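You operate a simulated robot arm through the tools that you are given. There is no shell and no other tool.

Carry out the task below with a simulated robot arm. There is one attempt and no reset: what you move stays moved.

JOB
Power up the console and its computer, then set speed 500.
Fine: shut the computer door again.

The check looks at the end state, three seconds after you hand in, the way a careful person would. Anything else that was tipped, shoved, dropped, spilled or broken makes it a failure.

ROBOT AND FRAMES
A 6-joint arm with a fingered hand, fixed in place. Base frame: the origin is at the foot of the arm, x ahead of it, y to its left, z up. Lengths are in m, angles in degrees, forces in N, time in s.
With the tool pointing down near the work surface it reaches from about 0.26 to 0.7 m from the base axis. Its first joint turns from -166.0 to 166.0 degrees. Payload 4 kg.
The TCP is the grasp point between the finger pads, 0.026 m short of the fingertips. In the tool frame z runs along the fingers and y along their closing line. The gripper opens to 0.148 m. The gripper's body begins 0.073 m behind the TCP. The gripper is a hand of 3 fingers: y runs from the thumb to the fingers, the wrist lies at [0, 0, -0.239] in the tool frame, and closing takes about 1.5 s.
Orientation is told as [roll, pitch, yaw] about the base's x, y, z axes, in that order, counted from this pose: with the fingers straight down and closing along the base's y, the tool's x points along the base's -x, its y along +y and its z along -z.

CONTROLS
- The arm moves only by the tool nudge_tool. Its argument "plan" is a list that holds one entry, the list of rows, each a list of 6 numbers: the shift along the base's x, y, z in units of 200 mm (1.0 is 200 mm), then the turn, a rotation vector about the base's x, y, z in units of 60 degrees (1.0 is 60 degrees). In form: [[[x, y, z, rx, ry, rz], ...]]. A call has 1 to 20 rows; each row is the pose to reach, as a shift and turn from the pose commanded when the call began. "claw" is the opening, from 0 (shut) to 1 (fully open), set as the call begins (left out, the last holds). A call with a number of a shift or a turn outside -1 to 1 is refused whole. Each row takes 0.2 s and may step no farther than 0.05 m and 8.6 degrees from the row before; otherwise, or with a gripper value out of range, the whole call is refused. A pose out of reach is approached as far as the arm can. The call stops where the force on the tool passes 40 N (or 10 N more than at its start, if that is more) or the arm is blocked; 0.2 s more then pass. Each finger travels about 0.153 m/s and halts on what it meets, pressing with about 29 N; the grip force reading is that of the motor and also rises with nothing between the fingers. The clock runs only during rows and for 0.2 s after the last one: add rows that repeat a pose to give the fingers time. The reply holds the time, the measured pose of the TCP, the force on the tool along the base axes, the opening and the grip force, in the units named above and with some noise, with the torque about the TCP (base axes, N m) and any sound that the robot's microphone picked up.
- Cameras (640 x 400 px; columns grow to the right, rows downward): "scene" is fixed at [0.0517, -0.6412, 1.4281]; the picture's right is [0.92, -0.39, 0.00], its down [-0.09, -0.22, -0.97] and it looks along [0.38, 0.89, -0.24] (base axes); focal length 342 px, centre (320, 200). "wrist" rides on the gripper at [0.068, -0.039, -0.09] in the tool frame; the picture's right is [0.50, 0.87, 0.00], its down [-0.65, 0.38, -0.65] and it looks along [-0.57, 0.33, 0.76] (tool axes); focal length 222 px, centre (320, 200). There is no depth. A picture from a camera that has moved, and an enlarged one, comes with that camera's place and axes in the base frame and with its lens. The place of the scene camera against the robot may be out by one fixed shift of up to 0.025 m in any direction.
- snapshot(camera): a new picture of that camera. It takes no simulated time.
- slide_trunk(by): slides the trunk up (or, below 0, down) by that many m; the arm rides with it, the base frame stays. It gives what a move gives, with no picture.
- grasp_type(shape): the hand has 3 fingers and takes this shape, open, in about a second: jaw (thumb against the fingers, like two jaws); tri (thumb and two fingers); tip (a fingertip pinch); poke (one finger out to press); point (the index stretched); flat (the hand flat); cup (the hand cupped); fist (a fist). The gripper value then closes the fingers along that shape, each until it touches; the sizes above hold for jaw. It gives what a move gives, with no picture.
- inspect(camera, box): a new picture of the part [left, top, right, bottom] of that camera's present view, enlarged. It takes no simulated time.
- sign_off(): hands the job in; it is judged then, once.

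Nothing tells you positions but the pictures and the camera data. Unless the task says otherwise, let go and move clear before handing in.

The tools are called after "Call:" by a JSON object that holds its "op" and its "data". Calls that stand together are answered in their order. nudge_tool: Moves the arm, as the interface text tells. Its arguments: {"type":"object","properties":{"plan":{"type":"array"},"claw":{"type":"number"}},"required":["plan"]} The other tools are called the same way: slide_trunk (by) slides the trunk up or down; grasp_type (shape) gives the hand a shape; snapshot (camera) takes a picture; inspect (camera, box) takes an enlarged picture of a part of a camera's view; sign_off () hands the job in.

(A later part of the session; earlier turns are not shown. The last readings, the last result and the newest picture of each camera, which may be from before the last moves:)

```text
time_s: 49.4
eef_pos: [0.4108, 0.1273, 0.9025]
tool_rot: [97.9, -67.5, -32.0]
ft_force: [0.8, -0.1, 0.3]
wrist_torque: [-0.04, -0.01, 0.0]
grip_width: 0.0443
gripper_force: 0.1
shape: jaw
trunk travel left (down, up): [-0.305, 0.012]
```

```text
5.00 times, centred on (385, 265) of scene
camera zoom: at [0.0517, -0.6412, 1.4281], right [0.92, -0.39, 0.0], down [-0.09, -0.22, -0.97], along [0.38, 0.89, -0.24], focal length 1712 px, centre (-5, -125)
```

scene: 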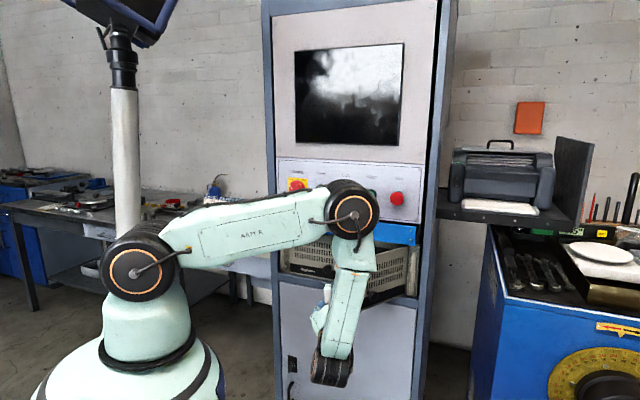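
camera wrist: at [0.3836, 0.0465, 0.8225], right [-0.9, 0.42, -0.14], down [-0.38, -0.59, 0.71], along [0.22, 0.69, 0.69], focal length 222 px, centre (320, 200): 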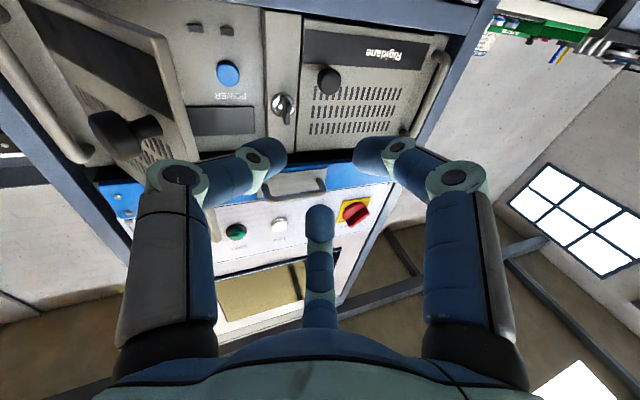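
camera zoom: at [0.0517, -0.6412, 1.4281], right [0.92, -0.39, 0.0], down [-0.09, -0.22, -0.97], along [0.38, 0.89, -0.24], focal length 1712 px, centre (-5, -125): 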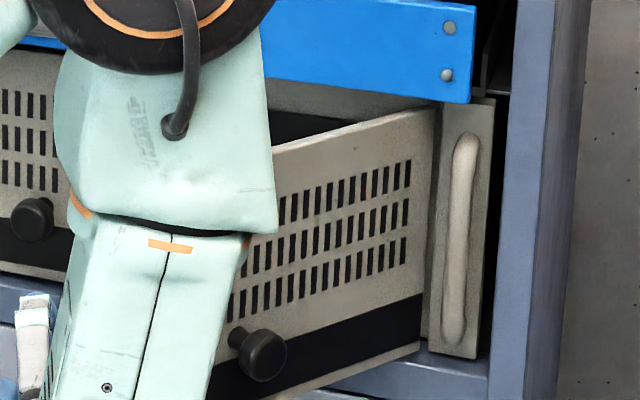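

The POWER button is at about s=0.230, z=0.910, d≈0.607 (x≈0.59, y≈0.27), and there's a straight path to it along the panel normal. I'll switch to the poke shape and see which finger extends.

Call:
{"op": "grasp_type", "data": {"shape": "poke"}}

Call:
{"op": "snapshot", "data": {"camera": "wrist"}}

Call:
{"op": "inspect", "data": {"camera": "scene", "box": [290, 260, 390, 360]}}

```text
time_s: 50.3
eef_pos: [0.4107, 0.1281, 0.9042]
tool_rot: [98.0, -67.6, -32.0]
ft_force: [0.4, -0.2, -0.6]
wrist_torque: [0.03, 0.01, 0.01]
grip_width: 0.0
gripper_force: 0.1
shape: poke
trunk travel left (down, up): [-0.305, 0.012]
```

```text
taken
camera wrist: at [0.3842, 0.0459, 0.8224], right [-0.9, 0.42, -0.13], down [-0.38, -0.59, 0.71], along [0.22, 0.69, 0.69], focal length 222 px, centre (320, 200)
```

wrist: 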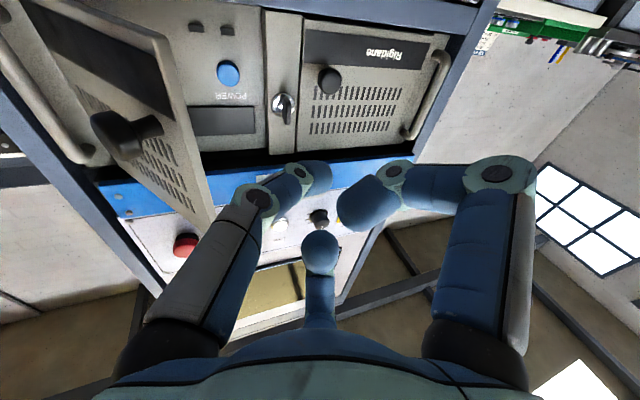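

```text
4.00 times, centred on (340, 310) of scene
camera zoom: at [0.0517, -0.6412, 1.4281], right [0.92, -0.39, 0.0], down [-0.09, -0.22, -0.97], along [0.38, 0.89, -0.24], focal length 1370 px, centre (240, -240)
```

zoom: 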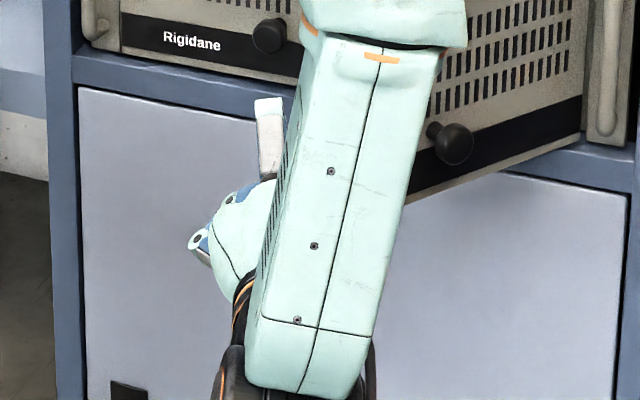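

The thumb is the extended poking finger, with its tip near the tool axis. I'll use the side of the hand to sweep the door's free edge further open, gently and in stages.

Call:
{"op": "nudge_tool", "data": {"plan": [[[0.0672, 0.1414, 0, 0, 0, 0], [0.159, 0.2333, 0, 0, 0, 0], [0.2122, 0.1803, 0, 0, 0, 0], [0.2652, 0.1273, 0, 0, 0, 0], [0.3182, 0.0743, 0, 0, 0, 0], [0.3712, 0.0212, 0, 0, 0, 0], [0.4242, -0.0318, 0, 0, 0, 0]]]}}

Call:
{"op": "snapshot", "data": {"camera": "wrist"}}

Call:
{"op": "inspect", "data": {"camera": "scene", "box": [320, 220, 440, 320]}}

```text
time_s: 51.9
eef_pos: [0.494, 0.1215, 0.9027]
tool_rot: [98.2, -67.5, -32.0]
ft_force: [-12.7, -2.2, -1.7]
wrist_torque: [0.02, 0.05, -0.04]
grip_width: 0.0001
gripper_force: 0.0
shape: poke
trunk travel left (down, up): [-0.305, 0.012]
```

```text
taken
camera wrist: at [0.467, 0.0393, 0.8221], right [-0.9, 0.42, -0.13], down [-0.38, -0.59, 0.71], along [0.22, 0.69, 0.69], focal length 222 px, centre (320, 200)
```

wrist: 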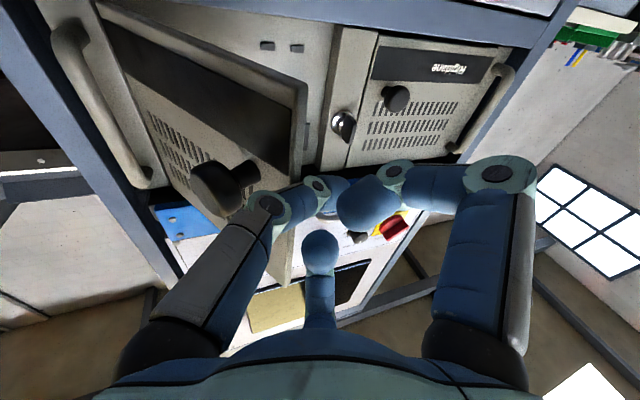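

```text
4.00 times, centred on (380, 270) of scene
camera zoom: at [0.0517, -0.6412, 1.4281], right [0.92, -0.39, 0.0], down [-0.09, -0.22, -0.97], along [0.38, 0.89, -0.24], focal length 1370 px, centre (80, -80)
```

zoom: 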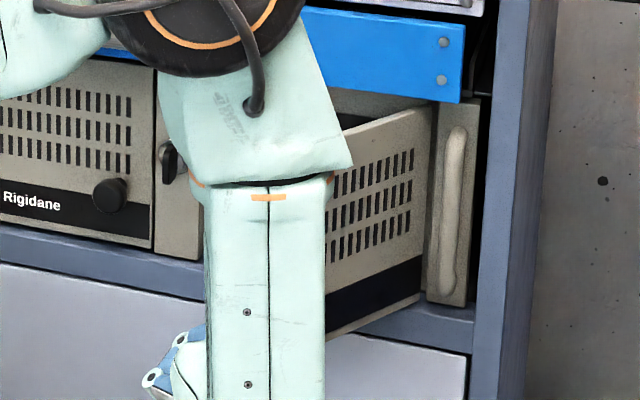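

The thumb is slanted, so it pushed the edge along the door rather than open (13 N, stopped by plan). I'll back away and use the jaw shape instead, whose fingers run parallel to the tool.

Call:
{"op": "nudge_tool", "data": {"plan": [[[-0.053, 0.053, 0, 0, 0, 0], [-0.106, 0.106, 0, 0, 0, 0], [-0.19, 0.125, 0, 0, 0, 0], [-0.29, 0.06, 0, 0, 0, 0], [-0.4, -0.05, 0, 0, 0, 0], [-0.5606, -0.1124, 0, 0, 0, 0]]]}}

Call:
{"op": "inspect", "data": {"camera": "scene", "box": [320, 220, 440, 320]}}

Call:
{"op": "snapshot", "data": {"camera": "wrist"}}

```text
time_s: 53.3
eef_pos: [0.3829, 0.0988, 0.903]
tool_rot: [98.1, -67.7, -32.1]
ft_force: [-1.7, 1.0, 0.4]
wrist_torque: [-0.01, 0.02, 0.0]
grip_width: 0.0
gripper_force: 0.2
shape: poke
trunk travel left (down, up): [-0.305, 0.012]
```

```text
4.00 times, centred on (380, 270) of scene
camera zoom: at [0.0517, -0.6412, 1.4281], right [0.92, -0.39, 0.0], down [-0.09, -0.22, -0.97], along [0.38, 0.89, -0.24], focal length 1370 px, centre (80, -80)
```

zoom: 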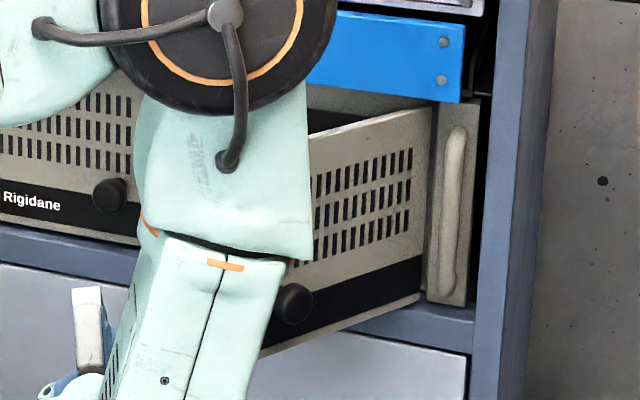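

```text
taken
camera wrist: at [0.356, 0.0169, 0.8225], right [-0.9, 0.42, -0.14], down [-0.38, -0.59, 0.71], along [0.22, 0.69, 0.69], focal length 222 px, centre (320, 200)
```

wrist: 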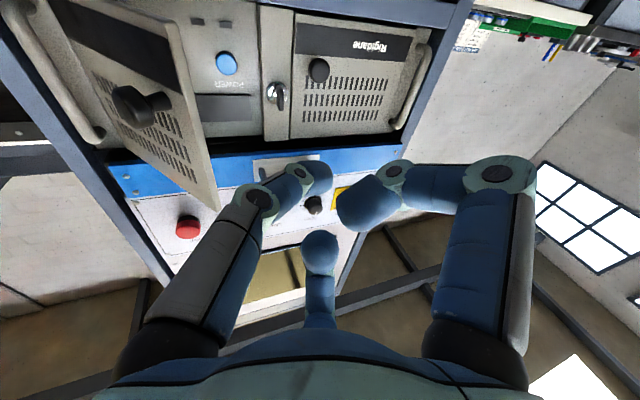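

The door is still about 50–55° open. I'll switch to the jaw shape, partly closed, and sweep the edge open from the inside with a parallel finger.

Call:
{"op": "grasp_type", "data": {"shape": "jaw"}}

Call:
{"op": "nudge_tool", "data": {"plan": [[[0, 0, 0, 0, 0, 0], [0, 0, 0, 0, 0, 0], [0, 0, 0, 0, 0, 0], [0, 0, 0, 0, 0, 0]]], "claw": 0.2}}

Call:
{"op": "snapshot", "data": {"camera": "wrist"}}

```text
time_s: 54.2
eef_pos: [0.3838, 0.0989, 0.9037]
tool_rot: [98.0, -67.5, -32.0]
ft_force: [-0.5, 0.4, -0.4]
wrist_torque: [0.02, 0.0, -0.02]
grip_width: 0.148
gripper_force: 0.0
shape: jaw
trunk travel left (down, up): [-0.305, 0.012]
```

```text
time_s: 55.2
eef_pos: [0.3833, 0.0987, 0.9035]
tool_rot: [98.0, -67.6, -32.0]
ft_force: [-0.3, -0.9, 0.2]
wrist_torque: [-0.01, 0.02, -0.03]
grip_width: 0.0299
gripper_force: 0.1
shape: jaw
trunk travel left (down, up): [-0.305, 0.012]
```

```text
taken
camera wrist: at [0.3565, 0.0173, 0.8224], right [-0.9, 0.42, -0.13], down [-0.38, -0.59, 0.71], along [0.22, 0.69, 0.69], focal length 222 px, centre (320, 200)
```

wrist: 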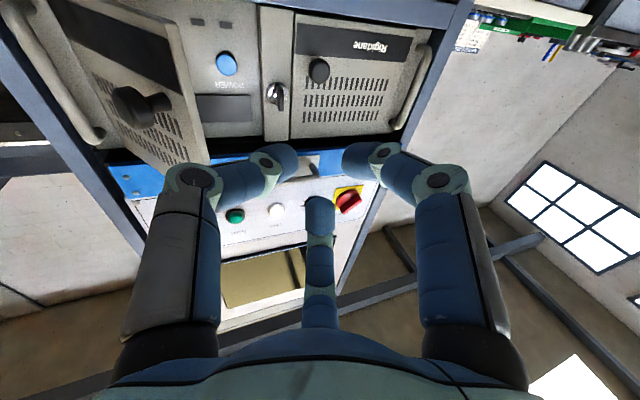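

The hand is in the jaw shape, nearly closed. I'll slide it in just left of the door's free edge.

Call:
{"op": "nudge_tool", "data": {"plan": [[[0.1, 0.1375, 0, 0, 0, 0], [0.1998, 0.2747, 0, 0, 0, -0.0333], [0.2998, 0.4122, 0, 0, 0, -0.1167], [0.3995, 0.5494, 0, 0, 0, -0.2]]]}}

Call:
{"op": "snapshot", "data": {"camera": "wrist"}}

Call:
{"op": "inspect", "data": {"camera": "scene", "box": [320, 220, 440, 320]}}

```text
time_s: 56.2
eef_pos: [0.464, 0.2097, 0.9036]
tool_rot: [97.8, -67.5, -44.0]
ft_force: [-0.3, 0.3, -0.1]
wrist_torque: [0.0, -0.02, 0.02]
grip_width: 0.0299
gripper_force: 0.0
shape: jaw
trunk travel left (down, up): [-0.305, 0.012]
```

```text
taken
camera wrist: at [0.4193, 0.1349, 0.8226], right [-0.79, 0.6, -0.13], down [-0.5, -0.49, 0.71], along [0.36, 0.63, 0.69], focal length 222 px, centre (320, 200)
```

wrist: 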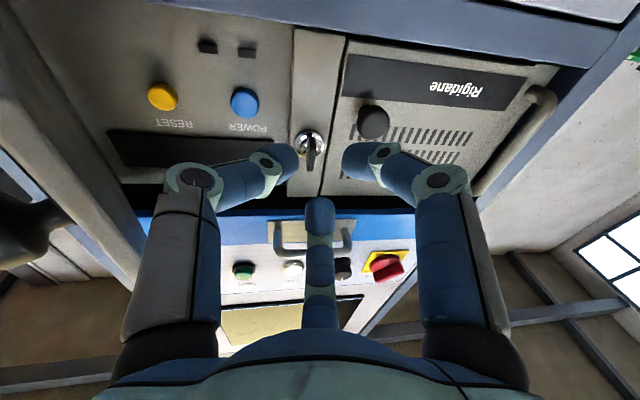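

```text
4.00 times, centred on (380, 270) of scene
camera zoom: at [0.0517, -0.6412, 1.4281], right [0.92, -0.39, 0.0], down [-0.09, -0.22, -0.97], along [0.38, 0.89, -0.24], focal length 1370 px, centre (80, -80)
```

zoom: 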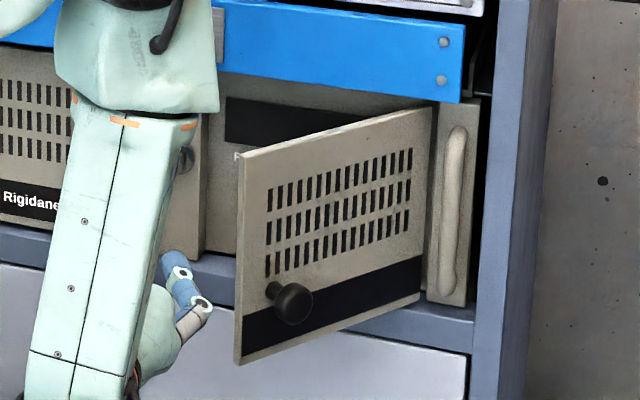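

Now both POWER (blue) and RESET (yellow) are visible, and the hand is just left of the door's edge. I'll sweep right slowly to push the door open.

Call:
{"op": "nudge_tool", "data": {"plan": [[[0.053, -0.053, 0, 0, 0, 0], [0.106, -0.106, 0, 0, 0, 0], [0.159, -0.159, 0, 0, 0, 0], [0.2121, -0.2121, 0, 0, 0, 0], [0.2652, -0.2652, 0, 0, 0, 0], [0.3182, -0.3182, 0, 0, 0, 0], [0.3712, -0.3712, 0, 0, 0, 0], [0.4243, -0.4243, 0, 0, 0, 0]]]}}

Call:
{"op": "snapshot", "data": {"camera": "wrist"}}

Call:
{"op": "inspect", "data": {"camera": "scene", "box": [320, 220, 440, 320]}}

```text
time_s: 58.0
eef_pos: [0.5473, 0.1227, 0.9033]
tool_rot: [98.1, -67.6, -44.2]
ft_force: [-0.6, -0.4, -0.4]
wrist_torque: [0.01, -0.01, 0.0]
grip_width: 0.0297
gripper_force: 0.0
shape: jaw
trunk travel left (down, up): [-0.305, 0.012]
```

```text
taken
camera wrist: at [0.5045, 0.0476, 0.8221], right [-0.79, 0.6, -0.13], down [-0.5, -0.5, 0.71], along [0.36, 0.63, 0.69], focal length 222 px, centre (320, 200)
```

wrist: 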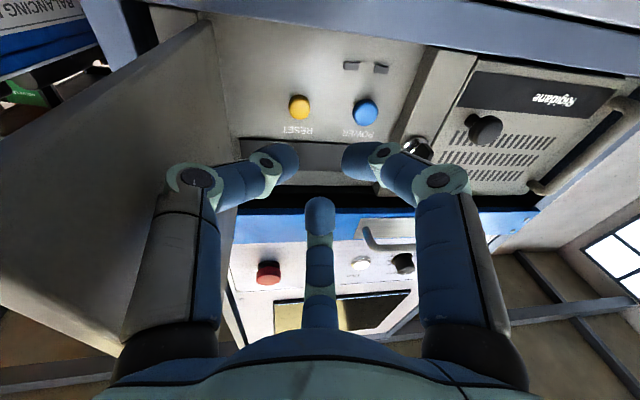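

```text
4.00 times, centred on (380, 270) of scene
camera zoom: at [0.0517, -0.6412, 1.4281], right [0.92, -0.39, 0.0], down [-0.09, -0.22, -0.97], along [0.38, 0.89, -0.24], focal length 1370 px, centre (80, -80)
```

zoom: 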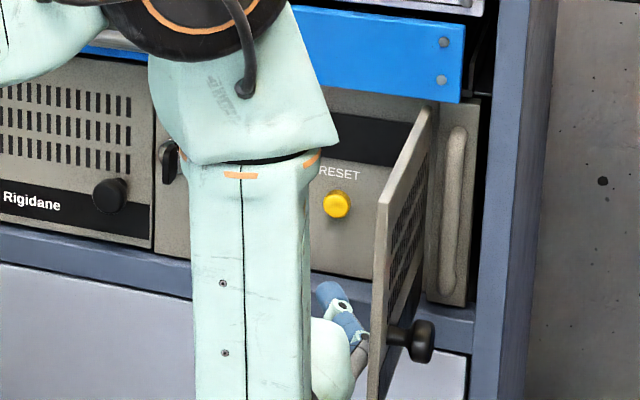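

The door is now about 80° open and clear. I'll move back in front of the POWER button (s≈0.231, z≈0.912) and take the poke shape.

Call:
{"op": "nudge_tool", "data": {"plan": [[[-0.0858, 0.0438, 0.0096, 0, 0, -0.0333], [-0.1715, 0.0877, 0.0193, 0, 0, -0.0667], [-0.2573, 0.1316, 0.0289, 0, 0, -0.1], [-0.343, 0.1754, 0.0385, 0, 0, -0.1333]]]}}

Call:
{"op": "grasp_type", "data": {"shape": "poke"}}

Call:
{"op": "snapshot", "data": {"camera": "wrist"}}

Call:
{"op": "inspect", "data": {"camera": "wrist", "box": [220, 80, 420, 280]}}

Call:
{"op": "inspect", "data": {"camera": "scene", "box": [320, 220, 440, 320]}}

```text
time_s: 59.0
eef_pos: [0.481, 0.1604, 0.9119]
tool_rot: [97.9, -67.6, -52.0]
ft_force: [0.5, 0.3, 0.5]
wrist_torque: [0.0, 0.02, -0.02]
grip_width: 0.0297
gripper_force: 0.1
shape: jaw
trunk travel left (down, up): [-0.305, 0.012]
```

```text
time_s: 59.9
eef_pos: [0.4812, 0.1595, 0.9115]
tool_rot: [98.0, -67.7, -52.0]
ft_force: [-0.4, -0.1, 0.5]
wrist_torque: [-0.02, 0.02, -0.01]
grip_width: 0.0001
gripper_force: 0.1
shape: poke
trunk travel left (down, up): [-0.305, 0.012]
```

```text
taken
camera wrist: at [0.4272, 0.0915, 0.8307], right [-0.7, 0.7, -0.13], down [-0.56, -0.42, 0.71], along [0.44, 0.58, 0.69], focal length 222 px, centre (320, 200)
```

wrist: 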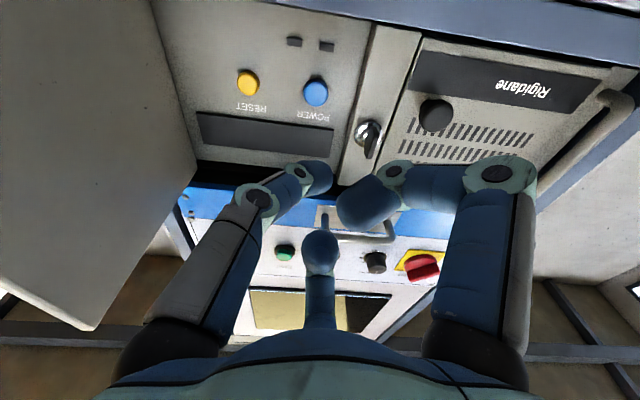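

```text
2.00 times, centred on (320, 180) of wrist
camera zoom: at [0.4272, 0.0915, 0.8307], right [-0.7, 0.7, -0.13], down [-0.56, -0.42, 0.71], along [0.44, 0.58, 0.69], focal length 444 px, centre (320, 240)
```

zoom: 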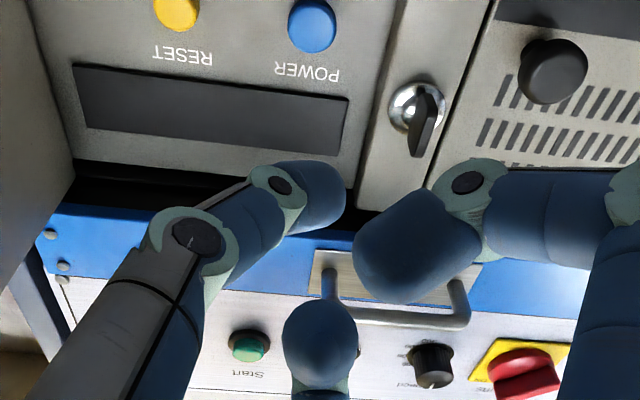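

```text
4.00 times, centred on (380, 270) of scene
camera zoom: at [0.0517, -0.6412, 1.4281], right [0.92, -0.39, 0.0], down [-0.09, -0.22, -0.97], along [0.38, 0.89, -0.24], focal length 1370 px, centre (80, -80)
```

zoom: 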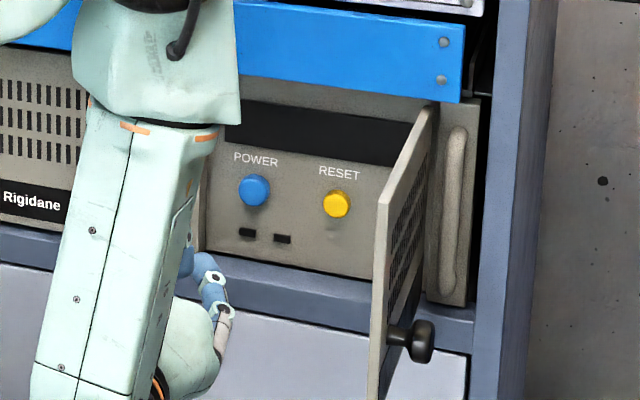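

POWER lines up with the extended finger; the fingertip sits about 36 mm ahead of the TCP. I'll advance to just short of the button.

Call:
{"op": "nudge_tool", "data": {"plan": [[[0.081, 0.0704, -0.004, 0, 0, 0], [0.1619, 0.1407, -0.008, 0, 0, 0], [0.2429, 0.2111, -0.012, 0, 0, 0], [0.3238, 0.2814, -0.016, 0, 0, 0], [0.4048, 0.3518, -0.02, 0, 0, 0]]]}}

Call:
{"op": "inspect", "data": {"camera": "wrist", "box": [220, 60, 420, 260]}}

Call:
{"op": "inspect", "data": {"camera": "scene", "box": [340, 230, 420, 300]}}

```text
time_s: 61.1
eef_pos: [0.5601, 0.2299, 0.9071]
tool_rot: [98.0, -67.5, -52.0]
ft_force: [0.6, 1.2, 0.8]
wrist_torque: [0.02, -0.03, -0.02]
grip_width: 0.0
gripper_force: 0.1
shape: poke
trunk travel left (down, up): [-0.305, 0.012]
```

```text
2.00 times, centred on (320, 160) of wrist
camera zoom: at [0.5062, 0.1629, 0.8257], right [-0.7, 0.7, -0.13], down [-0.56, -0.42, 0.71], along [0.44, 0.58, 0.69], focal length 444 px, centre (320, 280)
```

zoom: 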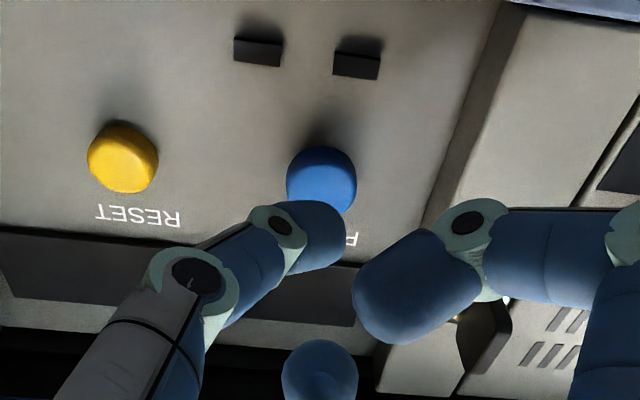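

```text
5.71 times, centred on (380, 265) of scene
camera zoom: at [0.0517, -0.6412, 1.4281], right [0.92, -0.39, 0.0], down [-0.09, -0.22, -0.97], along [0.38, 0.89, -0.24], focal length 1957 px, centre (-23, -171)
```

zoom: 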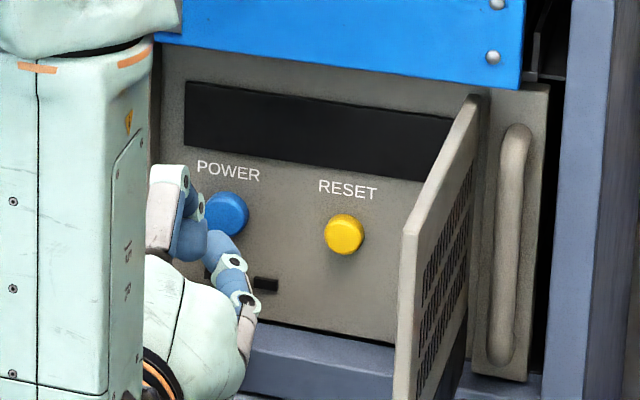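

The fingertip is about 15 mm from the POWER button and centred on it. I'll press slowly.

Call:
{"op": "nudge_tool", "data": {"plan": [[[0.0283, 0.0283, 0, 0, 0, 0], [0.0424, 0.0424, 0, 0, 0, 0], [0.0566, 0.0566, 0, 0, 0, 0], [0.0672, 0.0672, 0, 0, 0, 0]]]}}

Call:
{"op": "inspect", "data": {"camera": "wrist", "box": [220, 60, 420, 260]}}

Call:
{"op": "inspect", "data": {"camera": "scene", "box": [340, 230, 420, 300]}}

```text
time_s: 62.1
eef_pos: [0.5733, 0.243, 0.907]
tool_rot: [98.0, -67.6, -52.1]
ft_force: [-0.5, -0.7, 0.1]
wrist_torque: [0.02, 0.01, -0.01]
grip_width: 0.0
gripper_force: 0.1
shape: poke
trunk travel left (down, up): [-0.305, 0.012]
```

```text
2.00 times, centred on (320, 160) of wrist
camera zoom: at [0.5196, 0.1755, 0.8257], right [-0.7, 0.7, -0.13], down [-0.56, -0.42, 0.71], along [0.44, 0.58, 0.69], focal length 444 px, centre (320, 280)
```

zoom: 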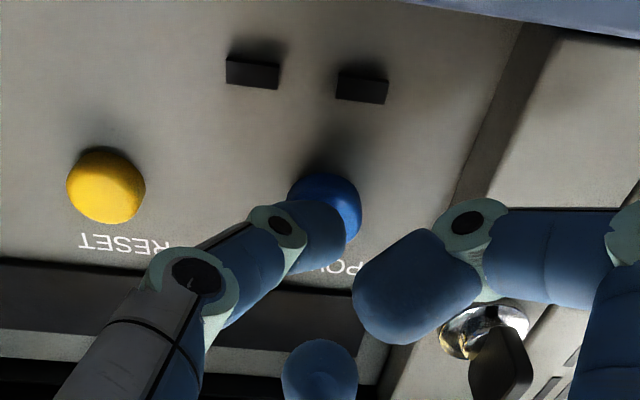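

```text
5.71 times, centred on (380, 265) of scene
camera zoom: at [0.0517, -0.6412, 1.4281], right [0.92, -0.39, 0.0], down [-0.09, -0.22, -0.97], along [0.38, 0.89, -0.24], focal length 1957 px, centre (-23, -171)
```

zoom: 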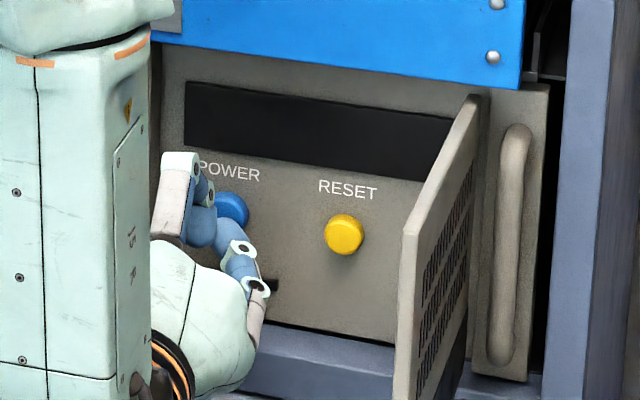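

There's no contact yet, so I'll advance in 2 mm steps, nudging slightly right to keep the curled finger off the centre strip.

Call:
{"op": "nudge_tool", "data": {"plan": [[[0.0212, 0.0, 0, 0, 0, 0], [0.0283, 0.0071, 0, 0, 0, 0], [0.0354, 0.0141, 0, 0, 0, 0], [0.0424, 0.0212, 0, 0, 0, 0]]]}}

Call:
{"op": "inspect", "data": {"camera": "wrist", "box": [220, 60, 420, 260]}}

Call:
{"op": "snapshot", "data": {"camera": "scene"}}

```text
time_s: 63.1
eef_pos: [0.5817, 0.2459, 0.9073]
tool_rot: [98.1, -67.6, -52.1]
ft_force: [-2.9, -2.4, -0.7]
wrist_torque: [-0.03, -0.04, 0.02]
grip_width: 0.0
gripper_force: 0.0
shape: poke
trunk travel left (down, up): [-0.305, 0.012]
heard: click
```

```text
2.00 times, centred on (320, 160) of wrist
camera zoom: at [0.5286, 0.1783, 0.8265], right [-0.7, 0.7, -0.13], down [-0.56, -0.42, 0.71], along [0.44, 0.58, 0.69], focal length 444 px, centre (320, 280)
```

zoom: 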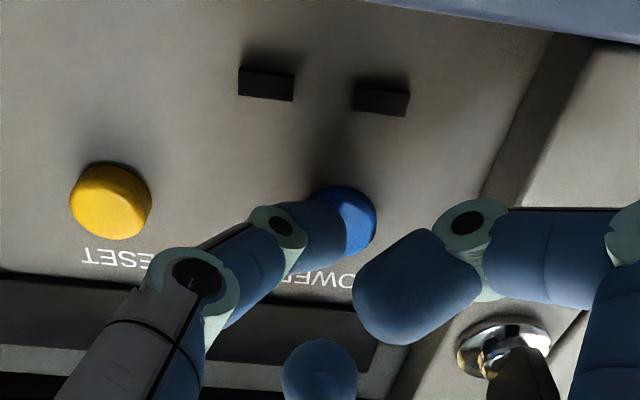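

```text
taken
```

scene: 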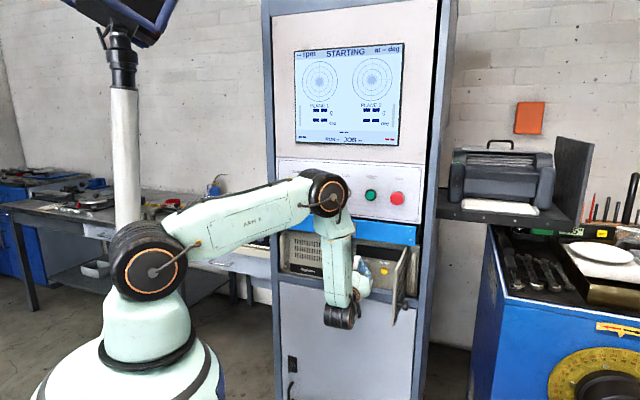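

I heard a click and the monitor now shows "STARTING", so the computer is powering up. I'll back straight out and read the screen.

Call:
{"op": "nudge_tool", "data": {"plan": [[[-0.0707, -0.0707, 0, 0, 0, 0], [-0.1414, -0.1414, 0, 0, 0, 0], [-0.2121, -0.2121, 0, 0, 0, 0], [-0.2828, -0.2828, 0, 0, 0, 0], [-0.3536, -0.3536, 0, 0, 0, 0], [-0.42, -0.42, 0, 0, 0, 0]]]}}

Call:
{"op": "inspect", "data": {"camera": "scene", "box": [290, 35, 410, 155]}}

Call:
{"op": "snapshot", "data": {"camera": "wrist"}}

Call:
{"op": "inspect", "data": {"camera": "scene", "box": [320, 220, 440, 320]}}

```text
time_s: 64.5
eef_pos: [0.497, 0.1631, 0.9066]
tool_rot: [97.9, -67.4, -51.9]
ft_force: [-0.1, 0.0, 0.5]
wrist_torque: [0.01, 0.02, 0.02]
grip_width: 0.0002
gripper_force: 0.1
shape: poke
trunk travel left (down, up): [-0.305, 0.012]
```

```text
3.33 times, centred on (350, 95) of scene
camera zoom: at [0.0517, -0.6412, 1.4281], right [0.92, -0.39, 0.0], down [-0.09, -0.22, -0.97], along [0.38, 0.89, -0.24], focal length 1142 px, centre (220, 550)
```

zoom: 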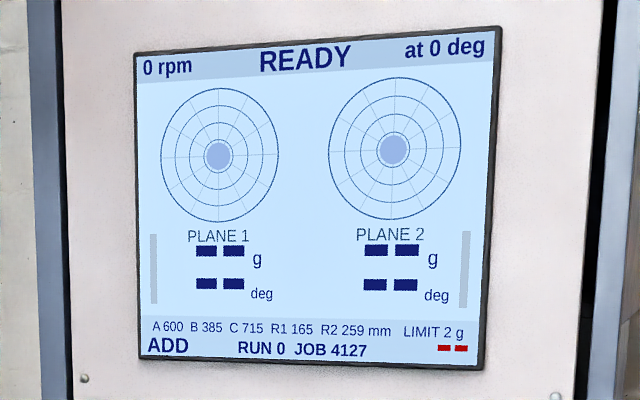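

```text
taken
camera wrist: at [0.4443, 0.0957, 0.8257], right [-0.7, 0.7, -0.13], down [-0.56, -0.42, 0.71], along [0.44, 0.58, 0.69], focal length 222 px, centre (320, 200)
```

wrist: 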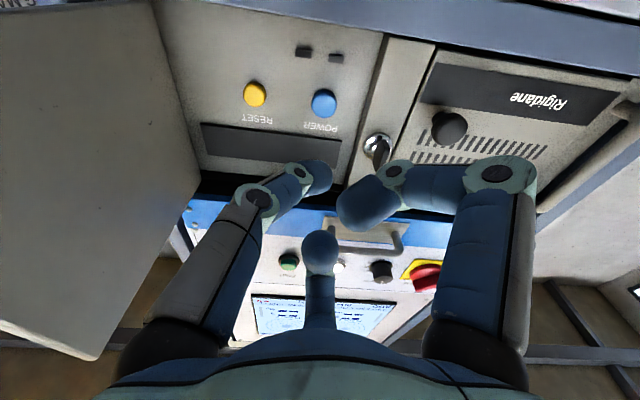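

```text
4.00 times, centred on (380, 270) of scene
camera zoom: at [0.0517, -0.6412, 1.4281], right [0.92, -0.39, 0.0], down [-0.09, -0.22, -0.97], along [0.38, 0.89, -0.24], focal length 1370 px, centre (80, -80)
```

zoom: 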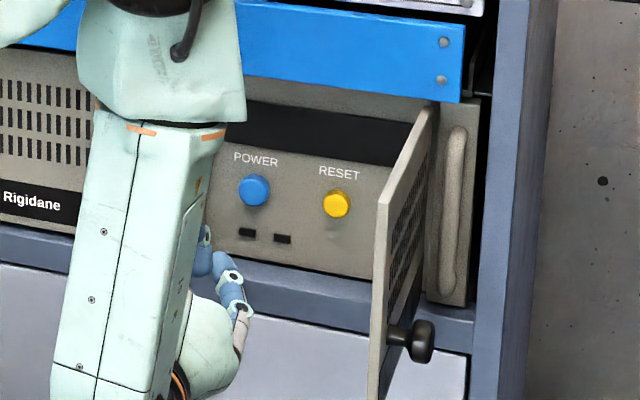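

The screen reads "READY" at 0 rpm, so the console and computer are both up; Start would spin the machine and wasn't asked for. Next I'll close the door, so I'm retreating and reshaping the hand first.

Call:
{"op": "nudge_tool", "data": {"plan": [[[-0.094, -0.0714, 0, 0, 0, 0.0667], [-0.1881, -0.1428, 0, 0, 0, 0.1333], [-0.2821, -0.2143, 0, 0, 0, 0.2], [-0.3762, -0.2857, 0, 0, 0, 0.2667], [-0.4702, -0.3571, 0, 0, 0, 0.3333]]]}}

Call:
{"op": "grasp_type", "data": {"shape": "jaw"}}

Call:
{"op": "nudge_tool", "data": {"plan": [[[0, 0, 0, 0, 0, 0], [0, 0, 0, 0, 0, 0], [0, 0, 0, 0, 0, 0], [0, 0, 0, 0, 0, 0], [0, 0, 0, 0, 0, 0]]], "claw": 0.0}}

Call:
{"op": "snapshot", "data": {"camera": "wrist"}}

Call:
{"op": "snapshot", "data": {"camera": "scene"}}

```text
time_s: 65.7
eef_pos: [0.4046, 0.0895, 0.908]
tool_rot: [98.1, -67.6, -32.1]
ft_force: [0.0, -0.6, 0.0]
wrist_torque: [0.03, 0.03, 0.02]
grip_width: 0.0
gripper_force: 0.0
shape: poke
trunk travel left (down, up): [-0.305, 0.012]
```

```text
time_s: 66.6
eef_pos: [0.4044, 0.0911, 0.9074]
tool_rot: [98.0, -67.6, -32.1]
ft_force: [0.5, 0.2, 0.8]
wrist_torque: [-0.01, -0.01, 0.03]
grip_width: 0.148
gripper_force: 0.1
shape: jaw
trunk travel left (down, up): [-0.305, 0.012]
```

```text
time_s: 67.8
eef_pos: [0.405, 0.0908, 0.9075]
tool_rot: [97.9, -67.6, -32.0]
ft_force: [0.0, 0.8, -0.6]
wrist_torque: [-0.01, -0.01, -0.01]
grip_width: 0.0
gripper_force: 28.6
shape: jaw
trunk travel left (down, up): [-0.305, 0.012]
```

```text
taken
camera wrist: at [0.3778, 0.0084, 0.8262], right [-0.9, 0.42, -0.13], down [-0.38, -0.59, 0.71], along [0.22, 0.69, 0.69], focal length 222 px, centre (320, 200)
```

wrist: 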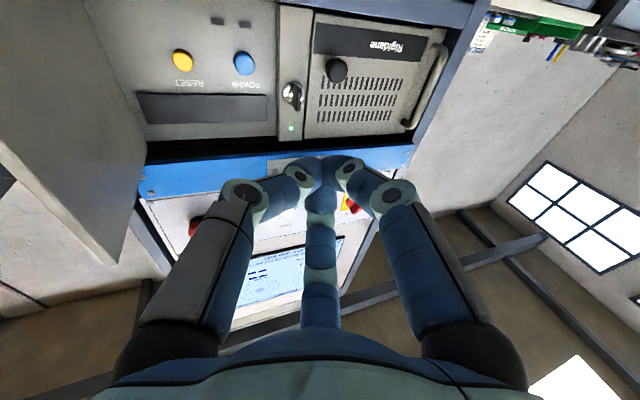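

```text
taken
```

scene: 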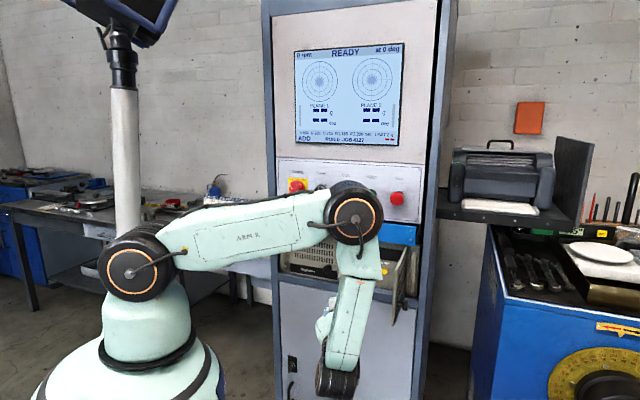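

The hand is closed with fingertips together, and a green LED is lit on the computer. I'll go around the front of the open door to its outer side.

Call:
{"op": "nudge_tool", "data": {"plan": [[[0.1428, -0.1513, -0.0025, 0, 0, -0.05], [0.2857, -0.3026, -0.005, 0, 0, -0.1], [0.4285, -0.454, -0.0075, 0, 0, -0.15], [0.5714, -0.6053, -0.01, 0, 0, -0.2], [0.7142, -0.7566, -0.0125, 0, 0, -0.25]]]}}

Call:
{"op": "snapshot", "data": {"camera": "wrist"}}

Call:
{"op": "snapshot", "data": {"camera": "scene"}}

```text
time_s: 69.0
eef_pos: [0.5467, -0.062, 0.9039]
tool_rot: [98.0, -67.5, -47.1]
ft_force: [0.5, 0.9, -0.1]
wrist_torque: [0.0, -0.04, 0.02]
grip_width: 0.0003
gripper_force: 28.5
shape: jaw
trunk travel left (down, up): [-0.305, 0.012]
```

```text
taken
camera wrist: at [0.4997, -0.1342, 0.823], right [-0.76, 0.64, -0.13], down [-0.52, -0.47, 0.71], along [0.39, 0.61, 0.69], focal length 222 px, centre (320, 200)
```

wrist: 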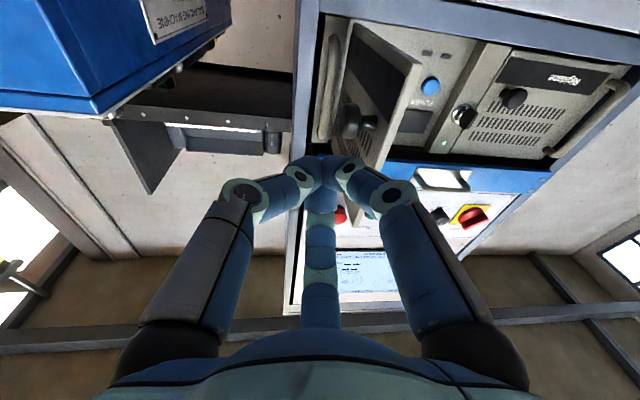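

```text
taken
```

scene: 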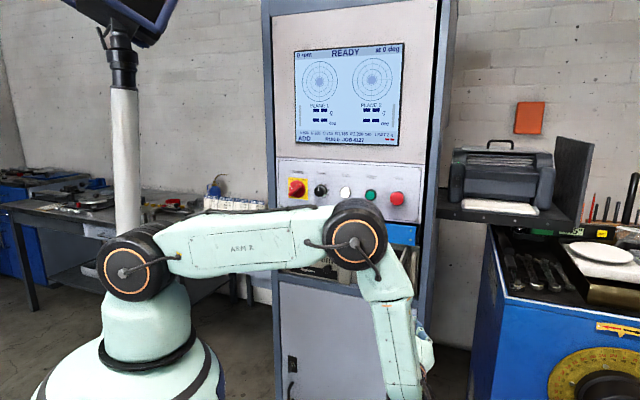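

I can see the door, its knob and the space on its outer side. I'll zoom in to measure the door's current angle.

Call:
{"op": "inspect", "data": {"camera": "wrist", "box": [290, 10, 490, 180]}}

```text
2.35 times, centred on (390, 95) of wrist
camera zoom: at [0.4997, -0.1342, 0.823], right [-0.76, 0.64, -0.13], down [-0.52, -0.47, 0.71], along [0.39, 0.61, 0.69], focal length 523 px, centre (155, 447)
```

zoom: 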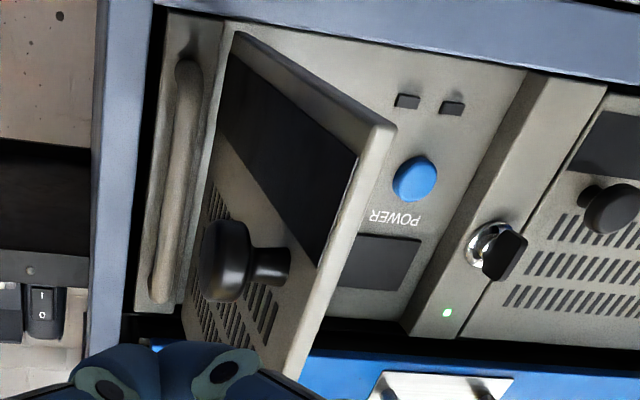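

The door is about 85–90° open and the knob face is around s≈0.40, d≈0.444. I'll move the closed fingertips to the knob's outer face and push left slowly.

Call:
{"op": "nudge_tool", "data": {"plan": [[[0.1658, 0.0626, 0, 0, 0, 0], [0.2896, 0.1863, 0, 0, 0, 0], [0.3744, 0.2853, 0, 0, 0, 0], [0.2931, 0.3666, 0, 0, 0, 0], [0.2171, 0.432, 0, 0, 0, 0], [0.1481, 0.4904, 0, 0, 0, 0], [0.0986, 0.5399, 0, 0, 0, 0], [0.0544, 0.5947, 0, 0, 0, 0]]]}}

Call:
{"op": "inspect", "data": {"camera": "scene", "box": [320, 220, 440, 320]}}

Call:
{"op": "snapshot", "data": {"camera": "wrist"}}

```text
time_s: 70.8
eef_pos: [0.5593, 0.0589, 0.9053]
tool_rot: [98.1, -67.6, -47.2]
ft_force: [1.0, 0.5, -0.6]
wrist_torque: [-0.01, -0.03, -0.01]
grip_width: 0.0001
gripper_force: 28.3
shape: jaw
trunk travel left (down, up): [-0.305, 0.012]
```

```text
4.00 times, centred on (380, 270) of scene
camera zoom: at [0.0517, -0.6412, 1.4281], right [0.92, -0.39, 0.0], down [-0.09, -0.22, -0.97], along [0.38, 0.89, -0.24], focal length 1370 px, centre (80, -80)
```

zoom: 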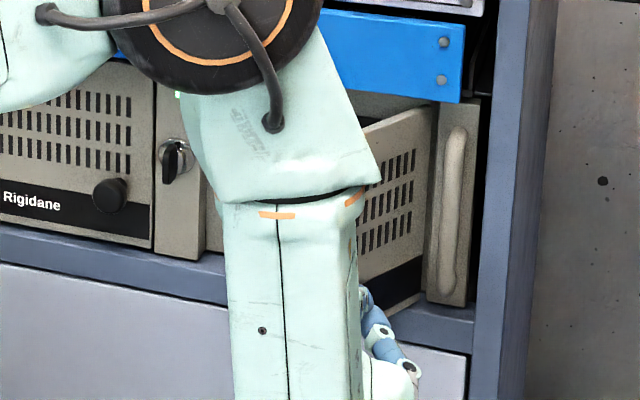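

```text
taken
camera wrist: at [0.511, -0.0137, 0.8245], right [-0.76, 0.64, -0.14], down [-0.52, -0.47, 0.71], along [0.39, 0.61, 0.69], focal length 222 px, centre (320, 200)
```

wrist: 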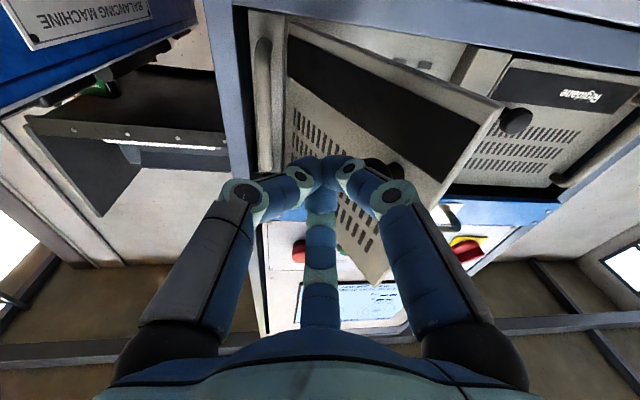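

The door is swinging shut with almost no force. I'll follow the arc with the fingertips on the knob.

Call:
{"op": "nudge_tool", "data": {"plan": [[[-0.0527, 0.0449, 0, 0, 0, 0], [-0.0845, 0.105, 0, 0, 0, 0], [-0.1163, 0.1651, 0, 0, 0, 0], [-0.1411, 0.2323, 0, 0, 0, 0], [-0.1587, 0.2995, 0, 0, 0, 0], [-0.1764, 0.3666, 0, 0, 0, 0], [-0.18, 0.4338, 0, 0, 0, 0], [-0.18, 0.5045, 0, 0, 0, 0], [-0.1764, 0.5717, 0, 0, 0, 0]]]}}

Call:
{"op": "inspect", "data": {"camera": "scene", "box": [320, 220, 440, 320]}}

Call:
{"op": "snapshot", "data": {"camera": "wrist"}}

```text
time_s: 72.8
eef_pos: [0.5238, 0.1729, 0.9058]
tool_rot: [98.0, -67.5, -47.0]
ft_force: [-0.3, 0.6, 0.2]
wrist_torque: [-0.02, 0.0, -0.01]
grip_width: 0.0
gripper_force: 29.9
shape: jaw
trunk travel left (down, up): [-0.305, 0.012]
```

```text
4.00 times, centred on (380, 270) of scene
camera zoom: at [0.0517, -0.6412, 1.4281], right [0.92, -0.39, 0.0], down [-0.09, -0.22, -0.97], along [0.38, 0.89, -0.24], focal length 1370 px, centre (80, -80)
```

zoom: 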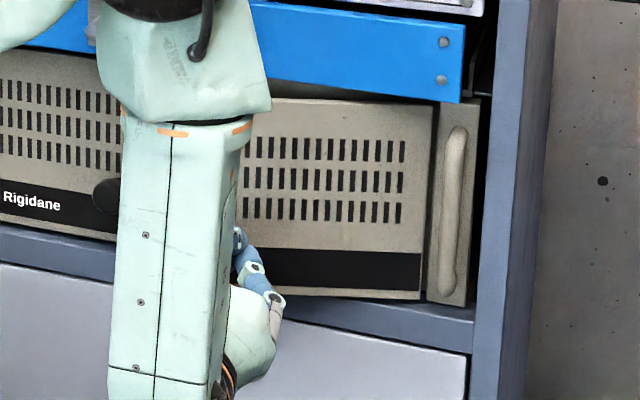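

```text
taken
camera wrist: at [0.4759, 0.1012, 0.8233], right [-0.76, 0.64, -0.14], down [-0.52, -0.47, 0.71], along [0.39, 0.61, 0.69], focal length 222 px, centre (320, 200)
```

wrist: 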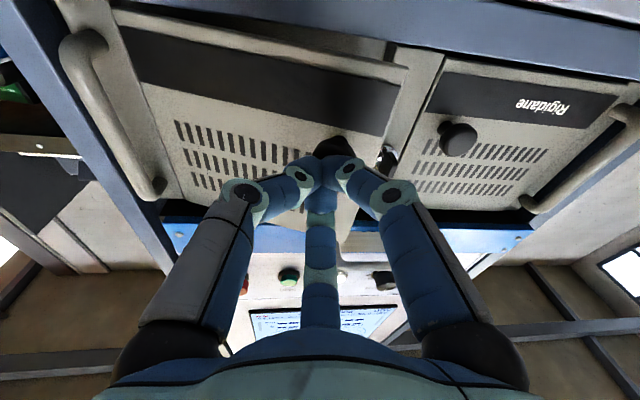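

The door is nearly shut, at about 15–18°. I'll finish by pushing straight on the knob.

Call:
{"op": "nudge_tool", "data": {"plan": [[[0.0113, 0.0686, 0, 0, 0, 0], [0.029, 0.1358, 0, 0, 0, 0], [0.0537, 0.1959, 0, 0, 0, 0], [0.075, 0.2454, 0, 0, 0, 0], [0.0944, 0.2754, 0, 0, 0, 0], [0.1146, 0.2956, 0, 0, 0, 0]]]}}

Call:
{"op": "inspect", "data": {"camera": "scene", "box": [320, 220, 440, 320]}}

Call:
{"op": "inspect", "data": {"camera": "wrist", "box": [220, 20, 460, 200]}}

```text
time_s: 74.1
eef_pos: [0.5383, 0.2228, 0.9047]
tool_rot: [97.6, -67.2, -46.8]
ft_force: [-23.8, -27.0, 5.5]
wrist_torque: [0.09, -0.14, -0.05]
grip_width: 0.0002
gripper_force: 28.7
shape: jaw
trunk travel left (down, up): [-0.305, 0.012]
stopped in row 6: the force on the tool passed its limit at 48 N (the readings are from after the stop); the commanded pose is now the measured one
```

```text
4.00 times, centred on (380, 270) of scene
camera zoom: at [0.0517, -0.6412, 1.4281], right [0.92, -0.39, 0.0], down [-0.09, -0.22, -0.97], along [0.38, 0.89, -0.24], focal length 1370 px, centre (80, -80)
```

zoom: 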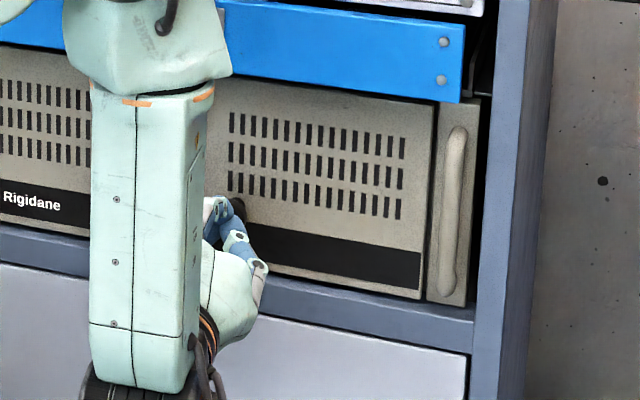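

```text
2.22 times, centred on (340, 110) of wrist
camera zoom: at [0.4899, 0.1513, 0.8231], right [-0.76, 0.64, -0.13], down [-0.52, -0.47, 0.72], along [0.4, 0.61, 0.69], focal length 494 px, centre (276, 400)
```

zoom: 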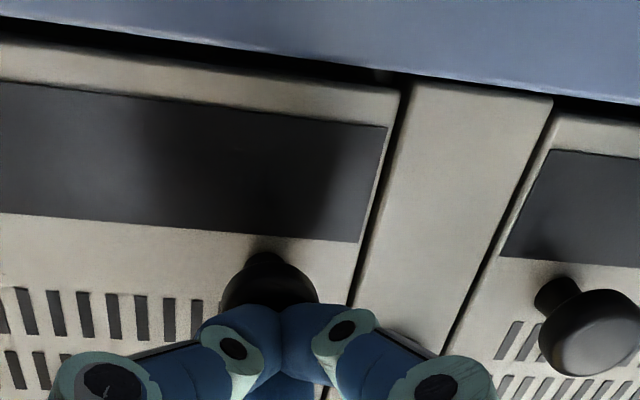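

The door hit its stop, flush with the frame. I'll back off and confirm that it stays shut.

Call:
{"op": "nudge_tool", "data": {"plan": [[[-0.0471, -0.0471, 0, 0, 0, 0], [-0.0943, -0.0943, 0, 0, 0, 0], [-0.1414, -0.1414, 0, 0, 0, 0], [-0.21, -0.24, 0, 0, 0, 0], [-0.26, -0.34, 0, 0, 0, 0]]]}}

Call:
{"op": "inspect", "data": {"camera": "wrist", "box": [220, 20, 460, 200]}}

Call:
{"op": "inspect", "data": {"camera": "scene", "box": [320, 220, 440, 320]}}

Call:
{"op": "snapshot", "data": {"camera": "scene"}}

```text
time_s: 75.3
eef_pos: [0.4883, 0.1569, 0.8995]
tool_rot: [97.3, -67.4, -46.6]
ft_force: [-0.4, 1.0, 0.1]
wrist_torque: [0.0, -0.02, 0.0]
grip_width: 0.0
gripper_force: 29.2
shape: jaw
trunk travel left (down, up): [-0.305, 0.012]
```

```text
2.22 times, centred on (340, 110) of wrist
camera zoom: at [0.4398, 0.0855, 0.8197], right [-0.76, 0.64, -0.13], down [-0.52, -0.47, 0.72], along [0.4, 0.61, 0.68], focal length 494 px, centre (276, 400)
```

zoom: 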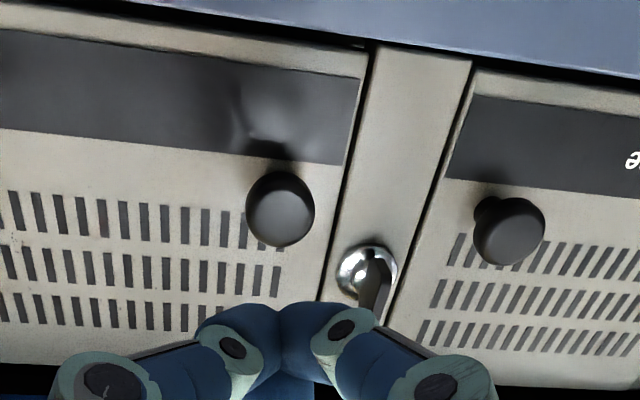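

```text
4.00 times, centred on (380, 270) of scene
camera zoom: at [0.0517, -0.6412, 1.4281], right [0.92, -0.39, 0.0], down [-0.09, -0.22, -0.97], along [0.38, 0.89, -0.24], focal length 1370 px, centre (80, -80)
```

zoom: 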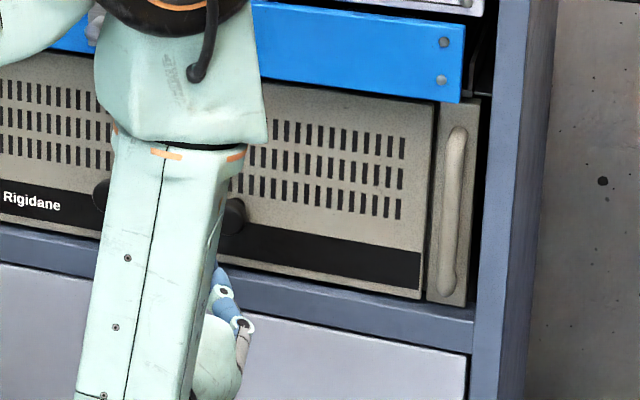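

```text
taken
```

scene: 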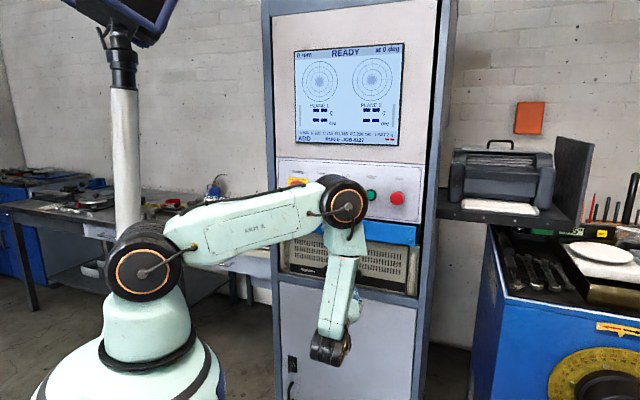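

The door is shut and the screen still reads READY. Now for the speed knob: I'll pitch the hand down and retrace the path to the right and upward, so the arm can reconfigure for the panel.

Call:
{"op": "nudge_tool", "data": {"plan": [[[0.0236, -0.0306, 0, -0.1063, 0.0893, 0], [0.0471, -0.0613, 0, -0.2127, 0.1787, 0], [0.0707, -0.0919, 0, -0.319, 0.268, 0], [0.0943, -0.1225, 0, -0.4253, 0.3573, 0], [0.1178, -0.1532, 0, -0.5317, 0.4467, 0], [0.1414, -0.1838, 0, -0.638, 0.536, 0]]]}}

Call:
{"op": "nudge_tool", "data": {"plan": [[[0, 0, 0.2, 0, 0, 0], [0, 0, 0.4, 0, 0, 0], [0, 0, 0.6, 0, 0, 0], [0, 0, 0.8, 0, 0, 0], [0, 0, 1.0, 0, 0, 0]]]}}

Call:
{"op": "snapshot", "data": {"camera": "scene"}}

```text
time_s: 76.7
eef_pos: [0.5183, 0.1219, 0.9022]
tool_rot: [19.6, -38.7, 20.6]
ft_force: [0.2, -0.2, 0.0]
wrist_torque: [0.01, 0.0, -0.01]
grip_width: 0.0
gripper_force: 29.4
shape: jaw
trunk travel left (down, up): [-0.305, 0.012]
```

```text
time_s: 77.9
eef_pos: [0.5152, 0.1204, 1.1029]
tool_rot: [19.7, -38.7, 20.6]
ft_force: [-0.3, -1.0, 0.3]
wrist_torque: [-0.03, 0.01, -0.03]
grip_width: 0.0001
gripper_force: 28.8
shape: jaw
trunk travel left (down, up): [-0.305, 0.012]
```

```text
taken
```

scene: 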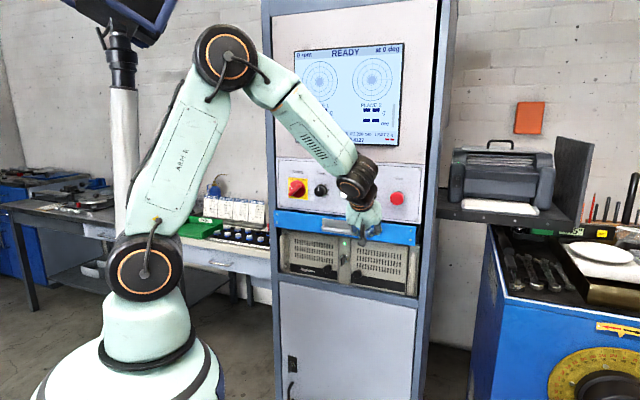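

That went as planned. I'll keep raising, then lower the trunk.

Call:
{"op": "nudge_tool", "data": {"plan": [[[0, 0, 0.2, 0, 0, 0], [0, 0, 0.4, 0, 0, 0], [0, 0, 0.6, 0, 0, 0], [0, 0, 0.8, 0, 0, 0], [0, 0, 1.0, 0, 0, 0]]]}}

Call:
{"op": "nudge_tool", "data": {"plan": [[[0, 0, 0.2, 0, 0, 0], [0, 0, 0.4, 0, 0, 0], [0, 0, 0.6, 0, 0, 0], [0, 0, 0.8, 0, 0, 0]]]}}

Call:
{"op": "slide_trunk", "data": {"by": -0.3}}

Call:
{"op": "snapshot", "data": {"camera": "scene"}}

```text
time_s: 79.1
eef_pos: [0.518, 0.1204, 1.3021]
tool_rot: [19.6, -38.8, 20.6]
ft_force: [-0.2, 0.5, -0.4]
wrist_torque: [0.0, 0.0, -0.01]
grip_width: 0.0002
gripper_force: 28.6
shape: jaw
trunk travel left (down, up): [-0.305, 0.012]
```

```text
time_s: 80.1
eef_pos: [0.5175, 0.1198, 1.4632]
tool_rot: [19.7, -38.8, 20.5]
ft_force: [-1.0, 0.5, 0.6]
wrist_torque: [0.04, 0.01, 0.02]
grip_width: 0.0002
gripper_force: 29.1
shape: jaw
trunk travel left (down, up): [-0.305, 0.012]
```

```text
time_s: 83.1
eef_pos: [0.5176, 0.121, 1.1619]
tool_rot: [19.7, -38.6, 20.6]
ft_force: [-0.3, -0.6, 0.7]
wrist_torque: [0.01, 0.0, -0.01]
grip_width: 0.0
gripper_force: 28.9
shape: jaw
trunk travel left (down, up): [-0.005, 0.312]
```

```text
taken
```

scene: 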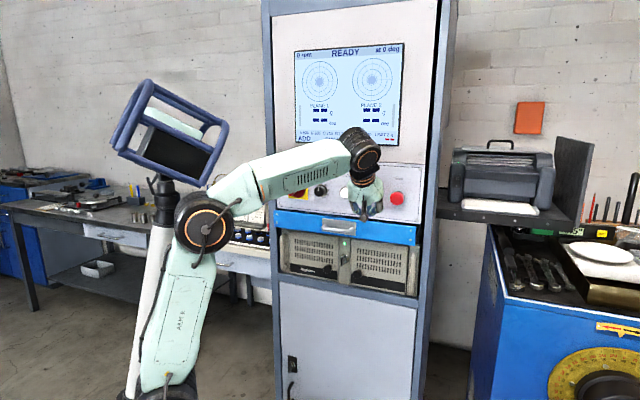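

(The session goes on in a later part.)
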